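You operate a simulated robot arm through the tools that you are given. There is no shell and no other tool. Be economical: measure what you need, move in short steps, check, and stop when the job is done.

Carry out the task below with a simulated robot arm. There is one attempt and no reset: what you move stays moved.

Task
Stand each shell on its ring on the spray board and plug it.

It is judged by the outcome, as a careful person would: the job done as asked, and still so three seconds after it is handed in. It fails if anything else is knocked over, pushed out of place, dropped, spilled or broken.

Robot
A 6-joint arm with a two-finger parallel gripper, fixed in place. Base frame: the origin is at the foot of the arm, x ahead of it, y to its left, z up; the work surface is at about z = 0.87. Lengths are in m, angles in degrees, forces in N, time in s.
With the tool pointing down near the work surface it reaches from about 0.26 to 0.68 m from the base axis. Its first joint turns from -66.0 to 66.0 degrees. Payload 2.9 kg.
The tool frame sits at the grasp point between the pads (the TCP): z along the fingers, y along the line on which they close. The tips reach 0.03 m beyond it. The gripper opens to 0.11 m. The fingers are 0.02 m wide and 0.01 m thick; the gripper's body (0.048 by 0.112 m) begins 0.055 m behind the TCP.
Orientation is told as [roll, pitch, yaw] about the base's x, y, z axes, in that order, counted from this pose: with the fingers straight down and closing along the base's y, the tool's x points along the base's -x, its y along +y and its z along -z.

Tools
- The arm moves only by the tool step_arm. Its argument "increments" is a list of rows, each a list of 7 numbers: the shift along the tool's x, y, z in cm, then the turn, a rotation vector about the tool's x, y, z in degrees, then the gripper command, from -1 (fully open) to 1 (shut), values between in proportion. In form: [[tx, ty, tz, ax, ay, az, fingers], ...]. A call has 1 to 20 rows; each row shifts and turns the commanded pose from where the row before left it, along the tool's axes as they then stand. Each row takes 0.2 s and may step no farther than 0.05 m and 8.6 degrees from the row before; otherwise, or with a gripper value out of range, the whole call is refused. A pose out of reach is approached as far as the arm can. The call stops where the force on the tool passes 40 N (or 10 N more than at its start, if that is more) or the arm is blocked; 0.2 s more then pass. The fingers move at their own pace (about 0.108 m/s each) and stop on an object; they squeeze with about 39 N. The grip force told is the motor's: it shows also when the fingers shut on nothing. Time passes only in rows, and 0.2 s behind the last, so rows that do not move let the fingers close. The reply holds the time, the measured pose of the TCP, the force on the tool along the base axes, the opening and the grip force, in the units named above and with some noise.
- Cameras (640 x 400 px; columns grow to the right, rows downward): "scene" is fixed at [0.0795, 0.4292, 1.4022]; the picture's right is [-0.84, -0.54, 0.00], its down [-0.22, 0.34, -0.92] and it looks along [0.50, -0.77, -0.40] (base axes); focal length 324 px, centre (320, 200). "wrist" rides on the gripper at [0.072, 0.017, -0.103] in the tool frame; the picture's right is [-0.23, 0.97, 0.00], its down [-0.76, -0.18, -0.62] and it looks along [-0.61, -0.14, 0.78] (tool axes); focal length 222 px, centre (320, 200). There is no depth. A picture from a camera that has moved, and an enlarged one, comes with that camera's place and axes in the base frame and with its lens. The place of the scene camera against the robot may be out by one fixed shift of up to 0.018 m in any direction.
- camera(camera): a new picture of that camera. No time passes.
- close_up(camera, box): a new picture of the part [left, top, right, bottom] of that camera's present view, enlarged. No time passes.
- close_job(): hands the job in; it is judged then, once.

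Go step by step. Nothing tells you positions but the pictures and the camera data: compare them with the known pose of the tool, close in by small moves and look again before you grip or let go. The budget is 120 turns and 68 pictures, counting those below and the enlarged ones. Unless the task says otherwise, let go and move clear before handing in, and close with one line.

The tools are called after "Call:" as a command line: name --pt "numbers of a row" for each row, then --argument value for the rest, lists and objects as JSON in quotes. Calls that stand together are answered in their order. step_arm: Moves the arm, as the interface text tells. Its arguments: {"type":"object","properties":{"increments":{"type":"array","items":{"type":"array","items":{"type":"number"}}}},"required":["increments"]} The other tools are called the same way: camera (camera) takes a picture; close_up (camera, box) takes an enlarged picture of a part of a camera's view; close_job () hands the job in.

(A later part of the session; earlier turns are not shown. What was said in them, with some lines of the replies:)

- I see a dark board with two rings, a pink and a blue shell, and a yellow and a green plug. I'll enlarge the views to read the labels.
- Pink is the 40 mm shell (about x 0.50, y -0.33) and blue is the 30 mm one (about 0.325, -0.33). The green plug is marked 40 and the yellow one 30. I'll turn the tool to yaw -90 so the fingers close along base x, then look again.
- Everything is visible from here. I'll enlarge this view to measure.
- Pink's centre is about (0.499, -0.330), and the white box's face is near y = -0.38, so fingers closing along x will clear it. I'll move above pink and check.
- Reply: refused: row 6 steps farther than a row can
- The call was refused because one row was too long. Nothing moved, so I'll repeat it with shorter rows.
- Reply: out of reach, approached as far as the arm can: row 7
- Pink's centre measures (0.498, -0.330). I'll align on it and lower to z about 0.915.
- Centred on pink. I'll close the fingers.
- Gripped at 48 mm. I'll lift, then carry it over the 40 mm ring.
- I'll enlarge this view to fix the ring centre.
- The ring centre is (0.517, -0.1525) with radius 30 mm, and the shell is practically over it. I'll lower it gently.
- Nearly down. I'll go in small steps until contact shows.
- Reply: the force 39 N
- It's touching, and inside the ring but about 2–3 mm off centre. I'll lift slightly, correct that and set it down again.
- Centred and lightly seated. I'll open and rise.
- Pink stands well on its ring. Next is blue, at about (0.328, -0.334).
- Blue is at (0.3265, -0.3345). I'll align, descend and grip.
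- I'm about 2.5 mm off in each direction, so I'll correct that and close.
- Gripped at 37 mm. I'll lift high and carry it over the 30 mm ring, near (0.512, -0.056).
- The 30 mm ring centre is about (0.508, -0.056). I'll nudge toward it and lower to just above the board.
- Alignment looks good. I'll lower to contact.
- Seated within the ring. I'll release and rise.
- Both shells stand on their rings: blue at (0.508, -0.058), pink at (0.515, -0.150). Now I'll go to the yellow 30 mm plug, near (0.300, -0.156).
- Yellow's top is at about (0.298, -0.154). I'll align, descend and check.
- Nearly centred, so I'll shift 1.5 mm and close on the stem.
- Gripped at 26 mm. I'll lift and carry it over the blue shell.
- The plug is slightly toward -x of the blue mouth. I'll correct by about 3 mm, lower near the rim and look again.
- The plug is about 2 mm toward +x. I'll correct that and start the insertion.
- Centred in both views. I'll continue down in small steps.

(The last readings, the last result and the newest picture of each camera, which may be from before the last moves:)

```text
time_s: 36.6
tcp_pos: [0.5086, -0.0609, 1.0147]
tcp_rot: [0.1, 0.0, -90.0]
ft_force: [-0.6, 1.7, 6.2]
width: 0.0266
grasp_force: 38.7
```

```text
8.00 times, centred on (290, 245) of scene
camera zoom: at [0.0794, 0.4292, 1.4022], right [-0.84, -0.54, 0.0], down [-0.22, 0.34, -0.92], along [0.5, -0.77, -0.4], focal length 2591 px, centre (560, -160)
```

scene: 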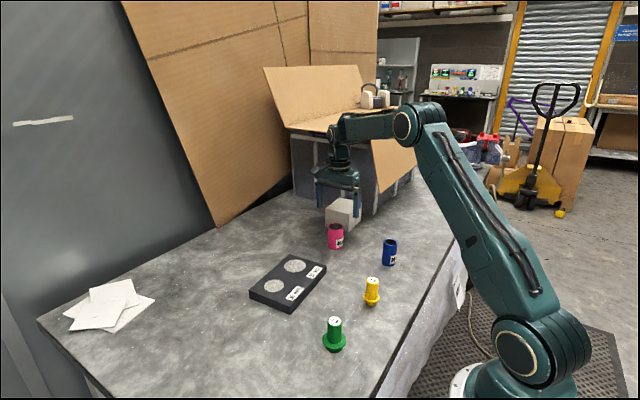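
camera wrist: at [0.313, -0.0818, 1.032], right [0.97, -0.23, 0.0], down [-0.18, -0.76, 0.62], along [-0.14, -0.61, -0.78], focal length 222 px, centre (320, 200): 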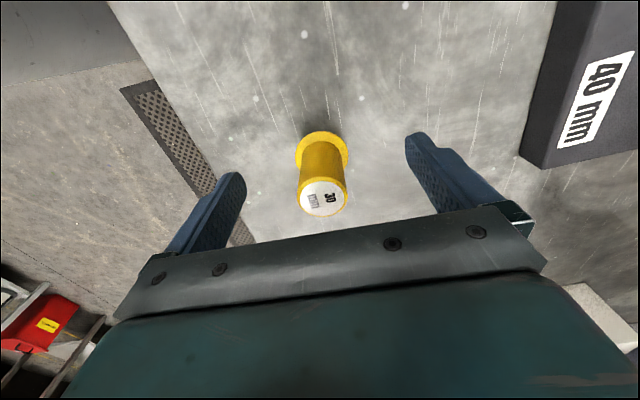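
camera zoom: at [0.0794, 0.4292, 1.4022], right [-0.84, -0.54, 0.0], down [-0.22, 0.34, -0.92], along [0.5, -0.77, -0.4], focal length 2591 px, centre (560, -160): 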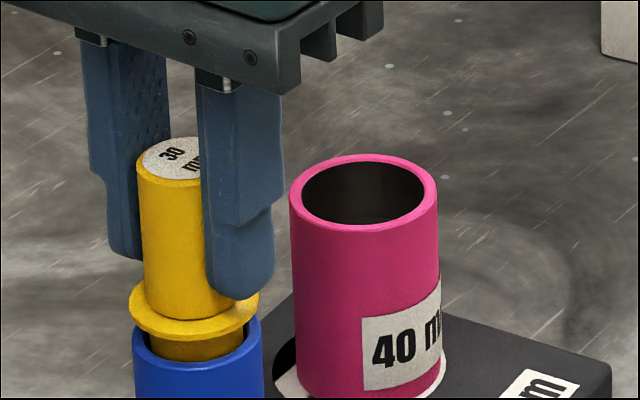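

There's a light side push, with the shell nudged about 1 mm toward -y. I'll ease the plug toward +y and go on.

Call:
step_arm --pt "0.15 0 -0.2 0 0 0 1" --pt "0 0 0 0 0 0 1" --pt "0 0 0.3 0 0 0 1" --pt "0 0 0.3 0 0 0 1" --pt "0 0 0 0 0 0 1"

Call:
close_up --camera "scene" --box '[250, 220, 330, 290]'

```text
time_s: 37.8
tcp_pos: [0.5075, -0.0578, 1.0093]
tcp_rot: [0.1, 0.1, -90.0]
ft_force: [0.2, -2.8, 7.2]
width: 0.0264
grasp_force: 39.2
```

```text
5.71 times, centred on (290, 255) of scene
camera zoom: at [0.0794, 0.4291, 1.4022], right [-0.84, -0.54, 0.0], down [-0.22, 0.34, -0.92], along [0.5, -0.77, -0.4], focal length 1851 px, centre (491, -114)
```

zoom: 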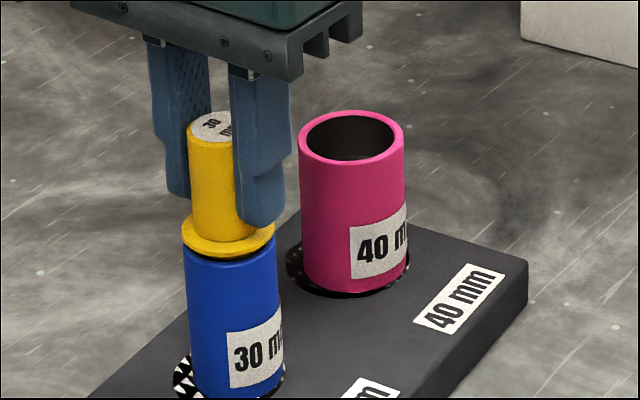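

It's going in and the flange is nearly on the rim. I'll press it down gently.

Call:
step_arm --pt "0 0 0.2 0 0 0 1" --pt "0 0 0.2 0 0 0 1" --pt "0 0 0 0 0 0 1"

Call:
close_up --camera "scene" --box '[250, 220, 330, 290]'

```text
time_s: 38.6
tcp_pos: [0.5076, -0.0562, 1.0064]
tcp_rot: [0.0, 0.0, -90.0]
ft_force: [-3.3, -4.2, 14.3]
width: 0.026
grasp_force: 39.1
```

```text
5.71 times, centred on (290, 255) of scene
camera zoom: at [0.0792, 0.4291, 1.4022], right [-0.84, -0.54, 0.0], down [-0.22, 0.34, -0.92], along [0.5, -0.77, -0.4], focal length 1851 px, centre (491, -114)
```

zoom: 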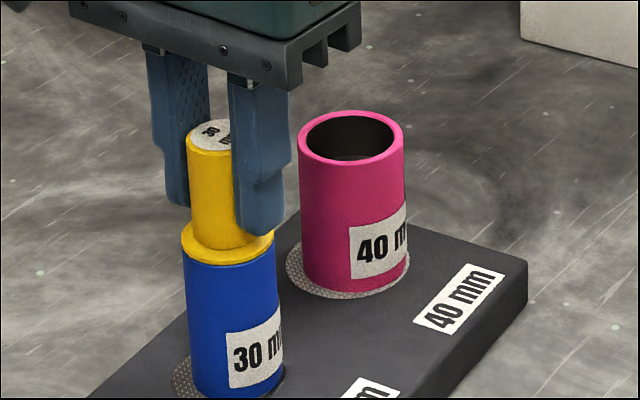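

The flange looks flush. One last small press with sideways relief, then I'll release and rise.

Call:
step_arm --pt "-0.1 0 0.15 0 0 0 1" --pt "0 0 0 0 0 0 1" --pt "0 0 0 0 0 0 0.3" --pt "0 0 0 0 0 0 -0.3" --pt "0 0 0 0 0 0 -0.3" --pt "0 0 -2 0 0 0 -0.3" --pt "0 0 -4 0 0 0 -1" --pt "0 0 -4 0 0 0 -1" --pt "0 0 0 0 0 0 -1"

Call:
camera --camera "wrist"

Call:
close_up --camera "scene" --box '[230, 220, 350, 310]'

```text
time_s: 40.6
tcp_pos: [0.5094, -0.0609, 1.106]
tcp_rot: [0.0, 0.0, -90.0]
ft_force: [-0.5, -0.4, -0.8]
width: 0.1102
grasp_force: 0.2
```

```text
21 pictures are left
camera wrist: at [0.5244, 0.0106, 1.2096], right [0.97, -0.23, 0.0], down [-0.18, -0.76, 0.62], along [-0.14, -0.61, -0.78], focal length 222 px, centre (320, 200)
```

wrist: 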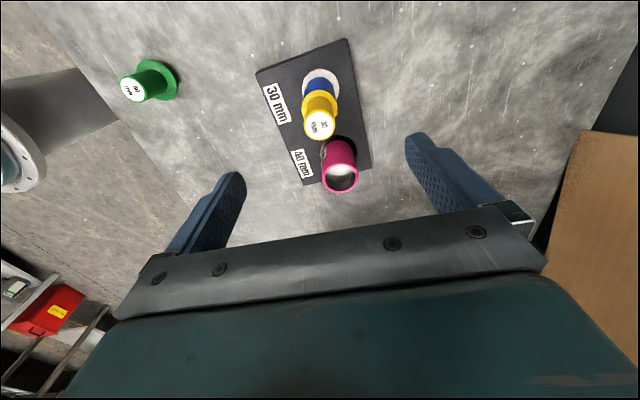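

```text
4.44 times, centred on (290, 265) of scene
camera zoom: at [0.0795, 0.4292, 1.4022], right [-0.84, -0.54, 0.0], down [-0.22, 0.34, -0.92], along [0.5, -0.77, -0.4], focal length 1439 px, centre (453, -89)
```

zoom: 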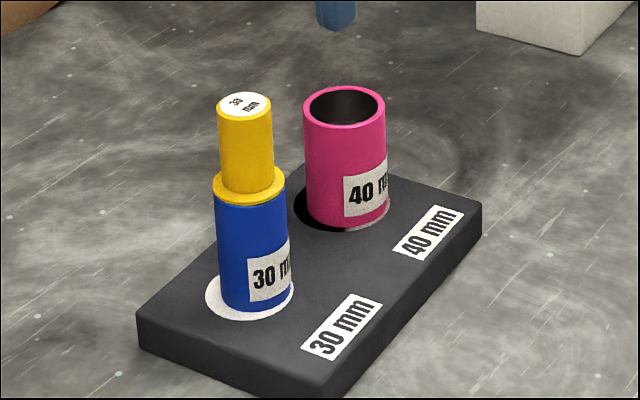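

The blue shell is plugged and stands inside its ring. Now I'll fetch the green 40 mm plug, near (0.310, 0.000).

Call:
step_arm --pt "1.2 -4 0 0 0 0 -1" --pt "1.2 -4 0 0 0 0 -1" --pt "1.2 -4 0 0 0 0 -1" --pt "1.2 -4 0 0 0 0 -1" --pt "1.2 -4 0 0 0 0 -1" --pt "0 0 4 0 0 0 -1" --pt "0 0 3.5 0 0 0 -1" --pt "0 0 0 0 0 0 -1"

Call:
camera --camera "wrist"

```text
time_s: 42.4
tcp_pos: [0.3082, 0.0004, 1.0289]
tcp_rot: [0.1, 0.0, -90.1]
ft_force: [0.5, 0.4, 0.1]
width: 0.1099
grasp_force: 0.2
```

```text
19 pictures are left
camera wrist: at [0.324, 0.072, 1.1331], right [0.97, -0.23, 0.0], down [-0.18, -0.76, 0.62], along [-0.14, -0.61, -0.78], focal length 222 px, centre (320, 200)
```

wrist: 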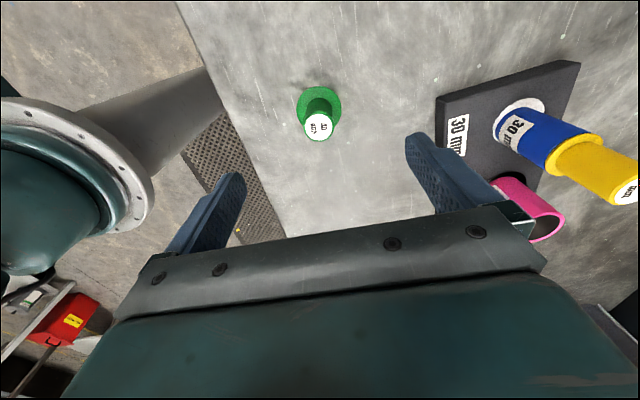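

Green's top is at about (0.3075, 0.0026). I'll align and descend.

Call:
step_arm --pt "0.2 -0.05 2 0 0 0 -1" --pt "0 0 3 0 0 0 -1" --pt "0 0 3 0 0 0 -1" --pt "0 0 2 0 0 0 -1" --pt "0 0 0 0 0 0 -1"

Call:
camera --camera "wrist"

```text
time_s: 43.6
tcp_pos: [0.3084, 0.0033, 0.9305]
tcp_rot: [0.0, 0.0, -90.0]
ft_force: [0.8, 0.2, -0.2]
width: 0.1104
grasp_force: 0.0
```

```text
18 pictures are left
camera wrist: at [0.3248, 0.074, 1.0353], right [0.97, -0.23, 0.0], down [-0.18, -0.76, 0.62], along [-0.14, -0.61, -0.78], focal length 222 px, centre (320, 200)
```

wrist: 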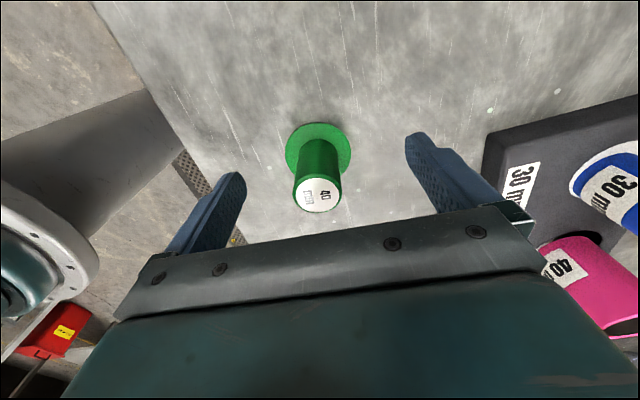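

Centred to within about 1.5 mm. I'll close on the stem.

Call:
step_arm --pt "-0.15 -0.1 0 0 0 0 -0.5" --pt "0 0 0 0 0 0 0" --pt "0 0 0 0 0 0 1" --pt "0 0 0 0 0 0 1" --pt "0 0 0 0 0 0 1" --pt "0 0 0 0 0 0 1"

Call:
close_up --camera "scene" --box '[280, 270, 390, 370]'

```text
time_s: 45.0
tcp_pos: [0.3067, 0.0009, 0.9302]
tcp_rot: [0.0, -0.2, -89.9]
ft_force: [0.5, -0.6, 0.6]
width: 0.0265
grasp_force: 39.1
```

```text
4.00 times, centred on (335, 320) of scene
camera zoom: at [0.0795, 0.4292, 1.4022], right [-0.84, -0.54, 0.0], down [-0.22, 0.34, -0.92], along [0.5, -0.77, -0.4], focal length 1295 px, centre (260, -280)
```

zoom: 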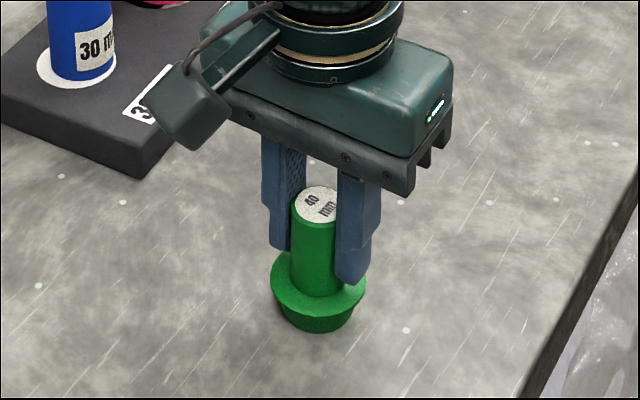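

Gripped. I'll lift high enough to clear the yellow plug, whose top is at about 1.015, and carry it over pink.

Call:
step_arm --pt "0 0 -2 0 0 0 1" --pt "0 0 -4.5 0 0 0 1" --pt "0 0 -4.5 0 0 0 1" --pt "0 0 -4.5 0 0 0 1" --pt "0 0 -3.5 0 0 0 1" --pt "-2.16 2.97 0 0 0 0 1" --pt "-2.16 2.97 0 0 0 0 1" --pt "-2.16 2.97 0 0 0 0 1" --pt "-2.16 2.97 0 0 0 0 1" --pt "-2.16 2.97 0 0 0 0 1" --pt "-2.16 2.97 0 0 0 0 1" --pt "-2.16 2.97 0 0 0 0 1" --pt "0 0 4 0 0 0 1" --pt "0 0 4 0 0 0 1" --pt "0 0 0 0 0 0 1"

Call:
close_up --camera "wrist" --box '[230, 80, 422, 200]'

Call:
close_up --camera "scene" --box '[250, 190, 370, 280]'

```text
time_s: 48.2
tcp_pos: [0.5163, -0.1505, 1.0359]
tcp_rot: [0.0, 0.0, -90.0]
ft_force: [-0.5, 0.6, -2.0]
width: 0.0264
grasp_force: 38.9
```

```text
3.33 times, centred on (326, 140) of wrist
camera zoom: at [0.5316, -0.0787, 1.1401], right [0.97, -0.23, 0.0], down [-0.18, -0.76, 0.62], along [-0.14, -0.61, -0.78], focal length 740 px, centre (300, 400)
```

zoom: 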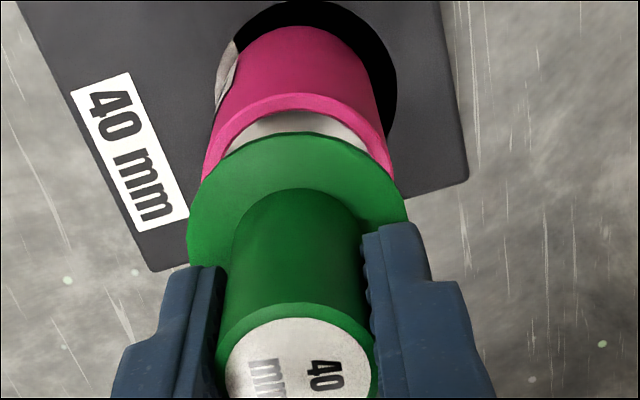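

```text
4.44 times, centred on (310, 235) of scene
camera zoom: at [0.0795, 0.4292, 1.4022], right [-0.84, -0.54, 0.0], down [-0.22, 0.34, -0.92], along [0.5, -0.77, -0.4], focal length 1439 px, centre (364, 44)
```

zoom: 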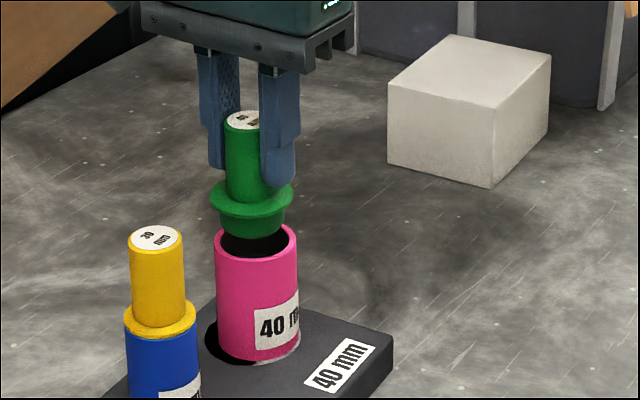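

The plug is about 3 mm toward +y and 1 mm toward +x. I'll correct both, lower close to the rim and check.

Call:
step_arm --pt "-0.3 -0.1 0 0 0 0 1" --pt "0 0 0.7 0 0 0 1" --pt "0 0 0 0 0 0 1"

Call:
close_up --camera "scene" --box '[270, 220, 350, 270]'

Call:
close_up --camera "wrist" --box '[230, 80, 422, 200]'

```text
time_s: 49.0
tcp_pos: [0.513, -0.1536, 1.0305]
tcp_rot: [-0.1, -0.1, -90.1]
ft_force: [0.6, -0.3, -0.4]
width: 0.0267
grasp_force: 39.4
```

```text
8.00 times, centred on (310, 245) of scene
camera zoom: at [0.0795, 0.4292, 1.4022], right [-0.84, -0.54, 0.0], down [-0.22, 0.34, -0.92], along [0.5, -0.77, -0.4], focal length 2591 px, centre (400, -160)
```

zoom: 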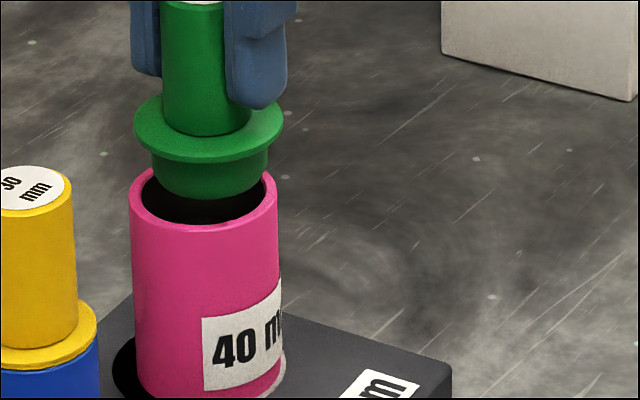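

```text
3.33 times, centred on (326, 140) of wrist
camera zoom: at [0.5293, -0.0816, 1.1356], right [0.97, -0.23, 0.0], down [-0.18, -0.76, 0.62], along [-0.14, -0.61, -0.78], focal length 740 px, centre (300, 400)
```

zoom: 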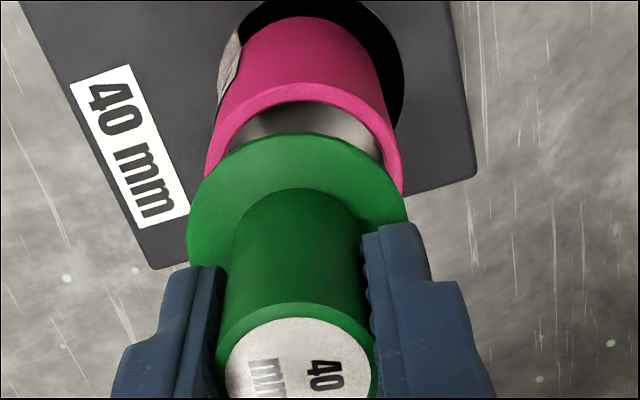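

Slightly overshot, so I'll move back 1.5 mm in x and 1 mm in y, then start inserting.

Call:
step_arm --pt "0.1 0.15 0 0 0 0 1" --pt "0 0 0.4 0 0 0 1" --pt "0 0 0.4 0 0 0 1" --pt "0 0 0 0 0 0 1"

Call:
close_up --camera "scene" --box '[270, 220, 350, 270]'

```text
time_s: 50.0
tcp_pos: [0.5139, -0.152, 1.0237]
tcp_rot: [0.0, 0.0, -90.1]
ft_force: [0.2, 0.1, -0.3]
width: 0.0265
grasp_force: 38.8
```

```text
8.00 times, centred on (310, 245) of scene
camera zoom: at [0.0795, 0.4292, 1.4022], right [-0.84, -0.54, 0.0], down [-0.22, 0.34, -0.92], along [0.5, -0.77, -0.4], focal length 2591 px, centre (400, -160)
```

zoom: 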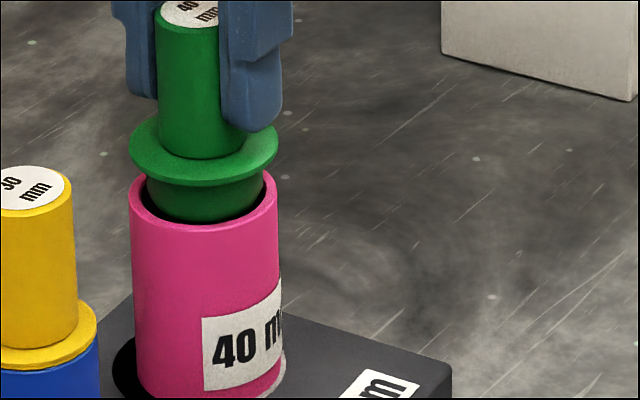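

Well centred in the mouth. I'll continue down.

Call:
step_arm --pt "0 0 0.4 0 0 0 1" --pt "0 0 0.4 0 0 0 1" --pt "0 0 0 0 0 0 1"

Call:
close_up --camera "scene" --box '[270, 220, 350, 270]'

```text
time_s: 50.8
tcp_pos: [0.5164, -0.1511, 1.0167]
tcp_rot: [0.2, 0.0, -90.1]
ft_force: [-0.8, -1.7, 6.1]
width: 0.0266
grasp_force: 39.0
```

```text
8.00 times, centred on (310, 245) of scene
camera zoom: at [0.0794, 0.4291, 1.4022], right [-0.84, -0.54, 0.0], down [-0.22, 0.34, -0.92], along [0.5, -0.77, -0.4], focal length 2591 px, centre (400, -160)
```

zoom: 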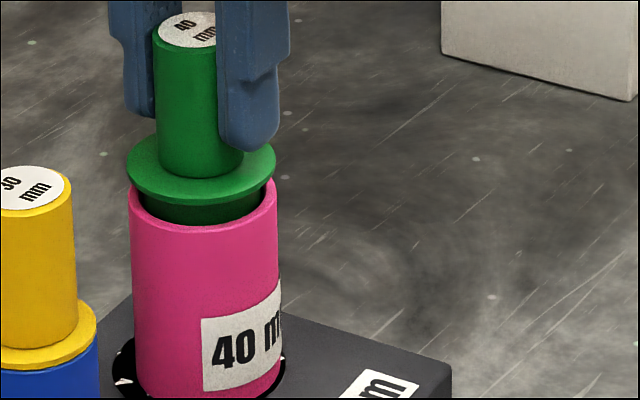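

Light contact, so a tiny relief toward -y and -x, then onward.

Call:
step_arm --pt "-0.1 -0.05 0 0 0 0 1" --pt "0 0 0.3 0 0 0 1" --pt "0 0 0.3 0 0 0 1" --pt "0 0 0 0 0 0 1"

Call:
close_up --camera "scene" --box '[260, 220, 350, 280]'

```text
time_s: 51.8
tcp_pos: [0.515, -0.1525, 1.0088]
tcp_rot: [-0.2, 0.0, -89.9]
ft_force: [0.4, 6.4, 6.0]
width: 0.0266
grasp_force: 38.7
```

```text
6.67 times, centred on (305, 250) of scene
camera zoom: at [0.0794, 0.4294, 1.4021], right [-0.84, -0.54, 0.0], down [-0.22, 0.34, -0.92], along [0.5, -0.77, -0.4], focal length 2159 px, centre (420, -133)
```

zoom: 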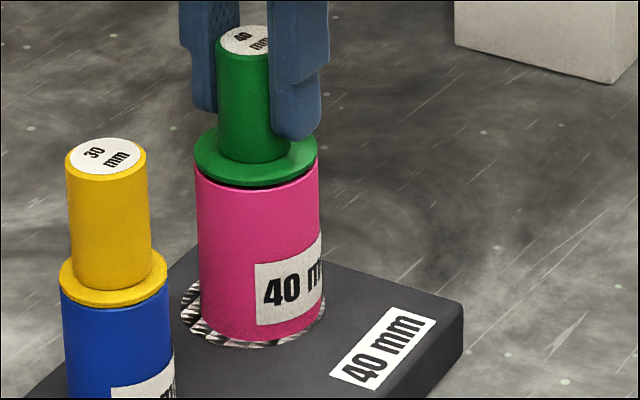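

Nearly flush. I'll ease +y by 1 mm and finish pressing.

Call:
step_arm --pt "0.1 0 0.1 0 0 0 1" --pt "0 0 0.2 0 0 0 1" --pt "0 0 0.15 0 0 0 1" --pt "0 0 0 0 0 0 1"

Call:
close_up --camera "scene" --box '[260, 220, 350, 280]'

```text
time_s: 52.8
tcp_pos: [0.5162, -0.1524, 1.0077]
tcp_rot: [0.2, -0.1, -90.1]
ft_force: [-5.9, -2.2, 23.4]
width: 0.0267
grasp_force: 39.1
```

```text
6.67 times, centred on (305, 250) of scene
camera zoom: at [0.079, 0.4292, 1.4022], right [-0.84, -0.54, 0.0], down [-0.22, 0.34, -0.92], along [0.5, -0.77, -0.4], focal length 2159 px, centre (420, -133)
```

zoom: 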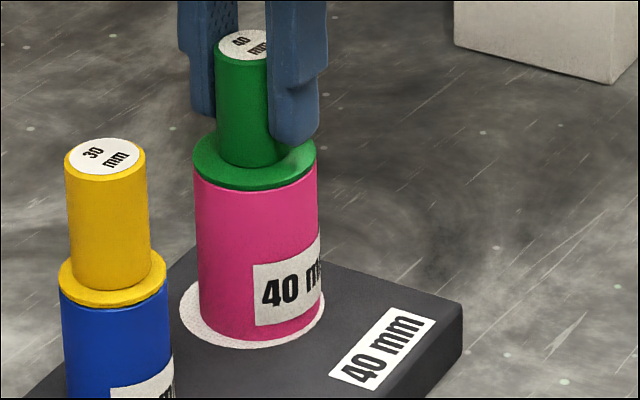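

Flush, with a clear seating force. I'll release, rise and verify.

Call:
step_arm --pt "0 0 -0.1 0 0 0 1" --pt "0 0 0 0 0 0 0.3" --pt "0 0 0 0 0 0 -0.3" --pt "0 0 0 0 0 0 -0.3" --pt "0 0 -2 0 0 0 -0.3" --pt "0 0 -4 0 0 0 -0.5" --pt "0 0 -4 0 0 0 -1" --pt "0 0 -4 0 0 0 -1" --pt "0 0 0 0 0 0 -1"

Call:
camera --camera "wrist"

Call:
close_up --camera "scene" --box '[230, 210, 350, 310]'

```text
time_s: 54.8
tcp_pos: [0.5149, -0.1514, 1.147]
tcp_rot: [0.0, 0.0, -89.9]
ft_force: [0.3, 0.3, 0.2]
width: 0.1101
grasp_force: 0.0
```

```text
8 pictures are left
camera wrist: at [0.5315, -0.0799, 1.2518], right [0.97, -0.23, 0.0], down [-0.18, -0.76, 0.62], along [-0.14, -0.61, -0.78], focal length 222 px, centre (320, 200)
```

wrist: 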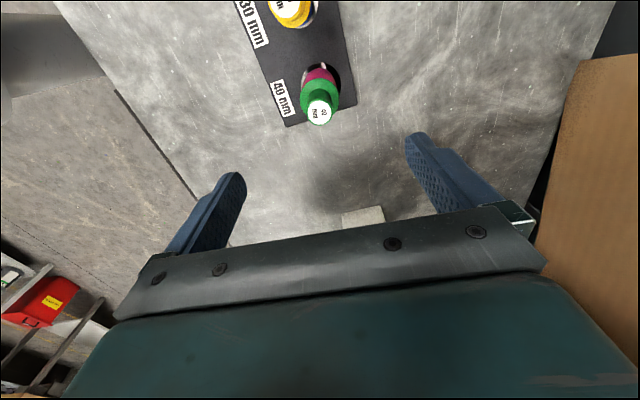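

```text
4.00 times, centred on (290, 260) of scene
camera zoom: at [0.0795, 0.4292, 1.4022], right [-0.84, -0.54, 0.0], down [-0.22, 0.34, -0.92], along [0.5, -0.77, -0.4], focal length 1295 px, centre (440, -40)
```

zoom: 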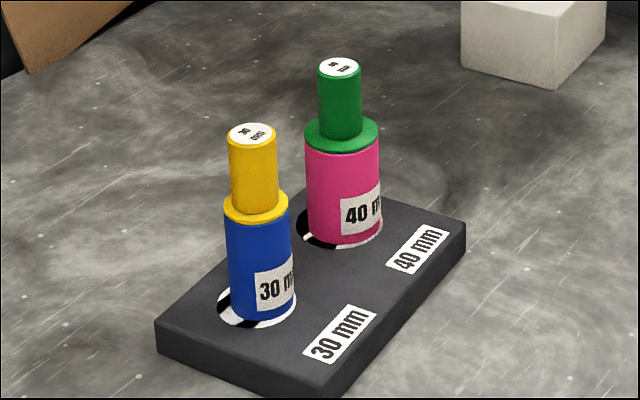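

Both shells are plugged. I'll check more closely that each stands within its ring.

Call:
close_up --camera "scene" --box '[275, 255, 335, 295]'

Call:
close_up --camera "wrist" --box '[240, 0, 370, 130]'

```text
10.00 times, centred on (305, 275) of scene
camera zoom: at [0.0795, 0.4292, 1.4022], right [-0.84, -0.54, 0.0], down [-0.22, 0.34, -0.92], along [0.5, -0.77, -0.4], focal length 3238 px, centre (470, -550)
```

zoom: 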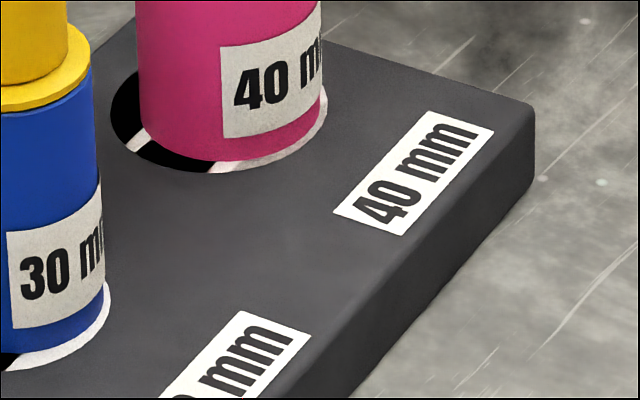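

```text
3.08 times, centred on (305, 65) of wrist
camera zoom: at [0.5315, -0.0799, 1.2518], right [0.97, -0.23, 0.0], down [-0.18, -0.76, 0.62], along [-0.14, -0.61, -0.78], focal length 684 px, centre (366, 615)
```

zoom: 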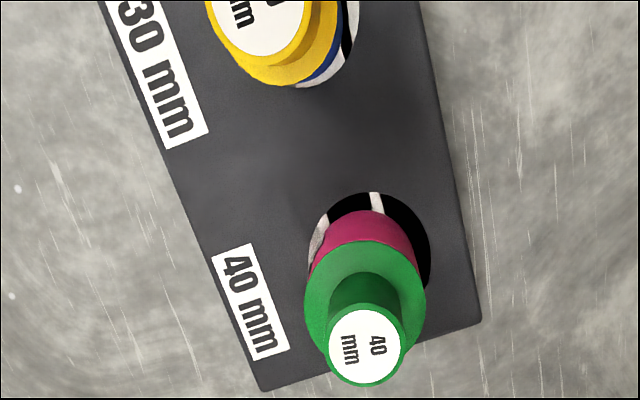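

Both shells stand wholly inside their matching rings, with their plugs seated flush and the arm clear. I'm handing it in.

Call:
close_job

```text
The job is handed in.
```

I stood the blue 30 mm shell and the pink 40 mm shell on their rings on the spray board and plugged them, blue with the yellow 30 mm plug and pink with the green 40 mm plug. Each is a few millimetres off centre but fully inside its ring, and the job is handed in.
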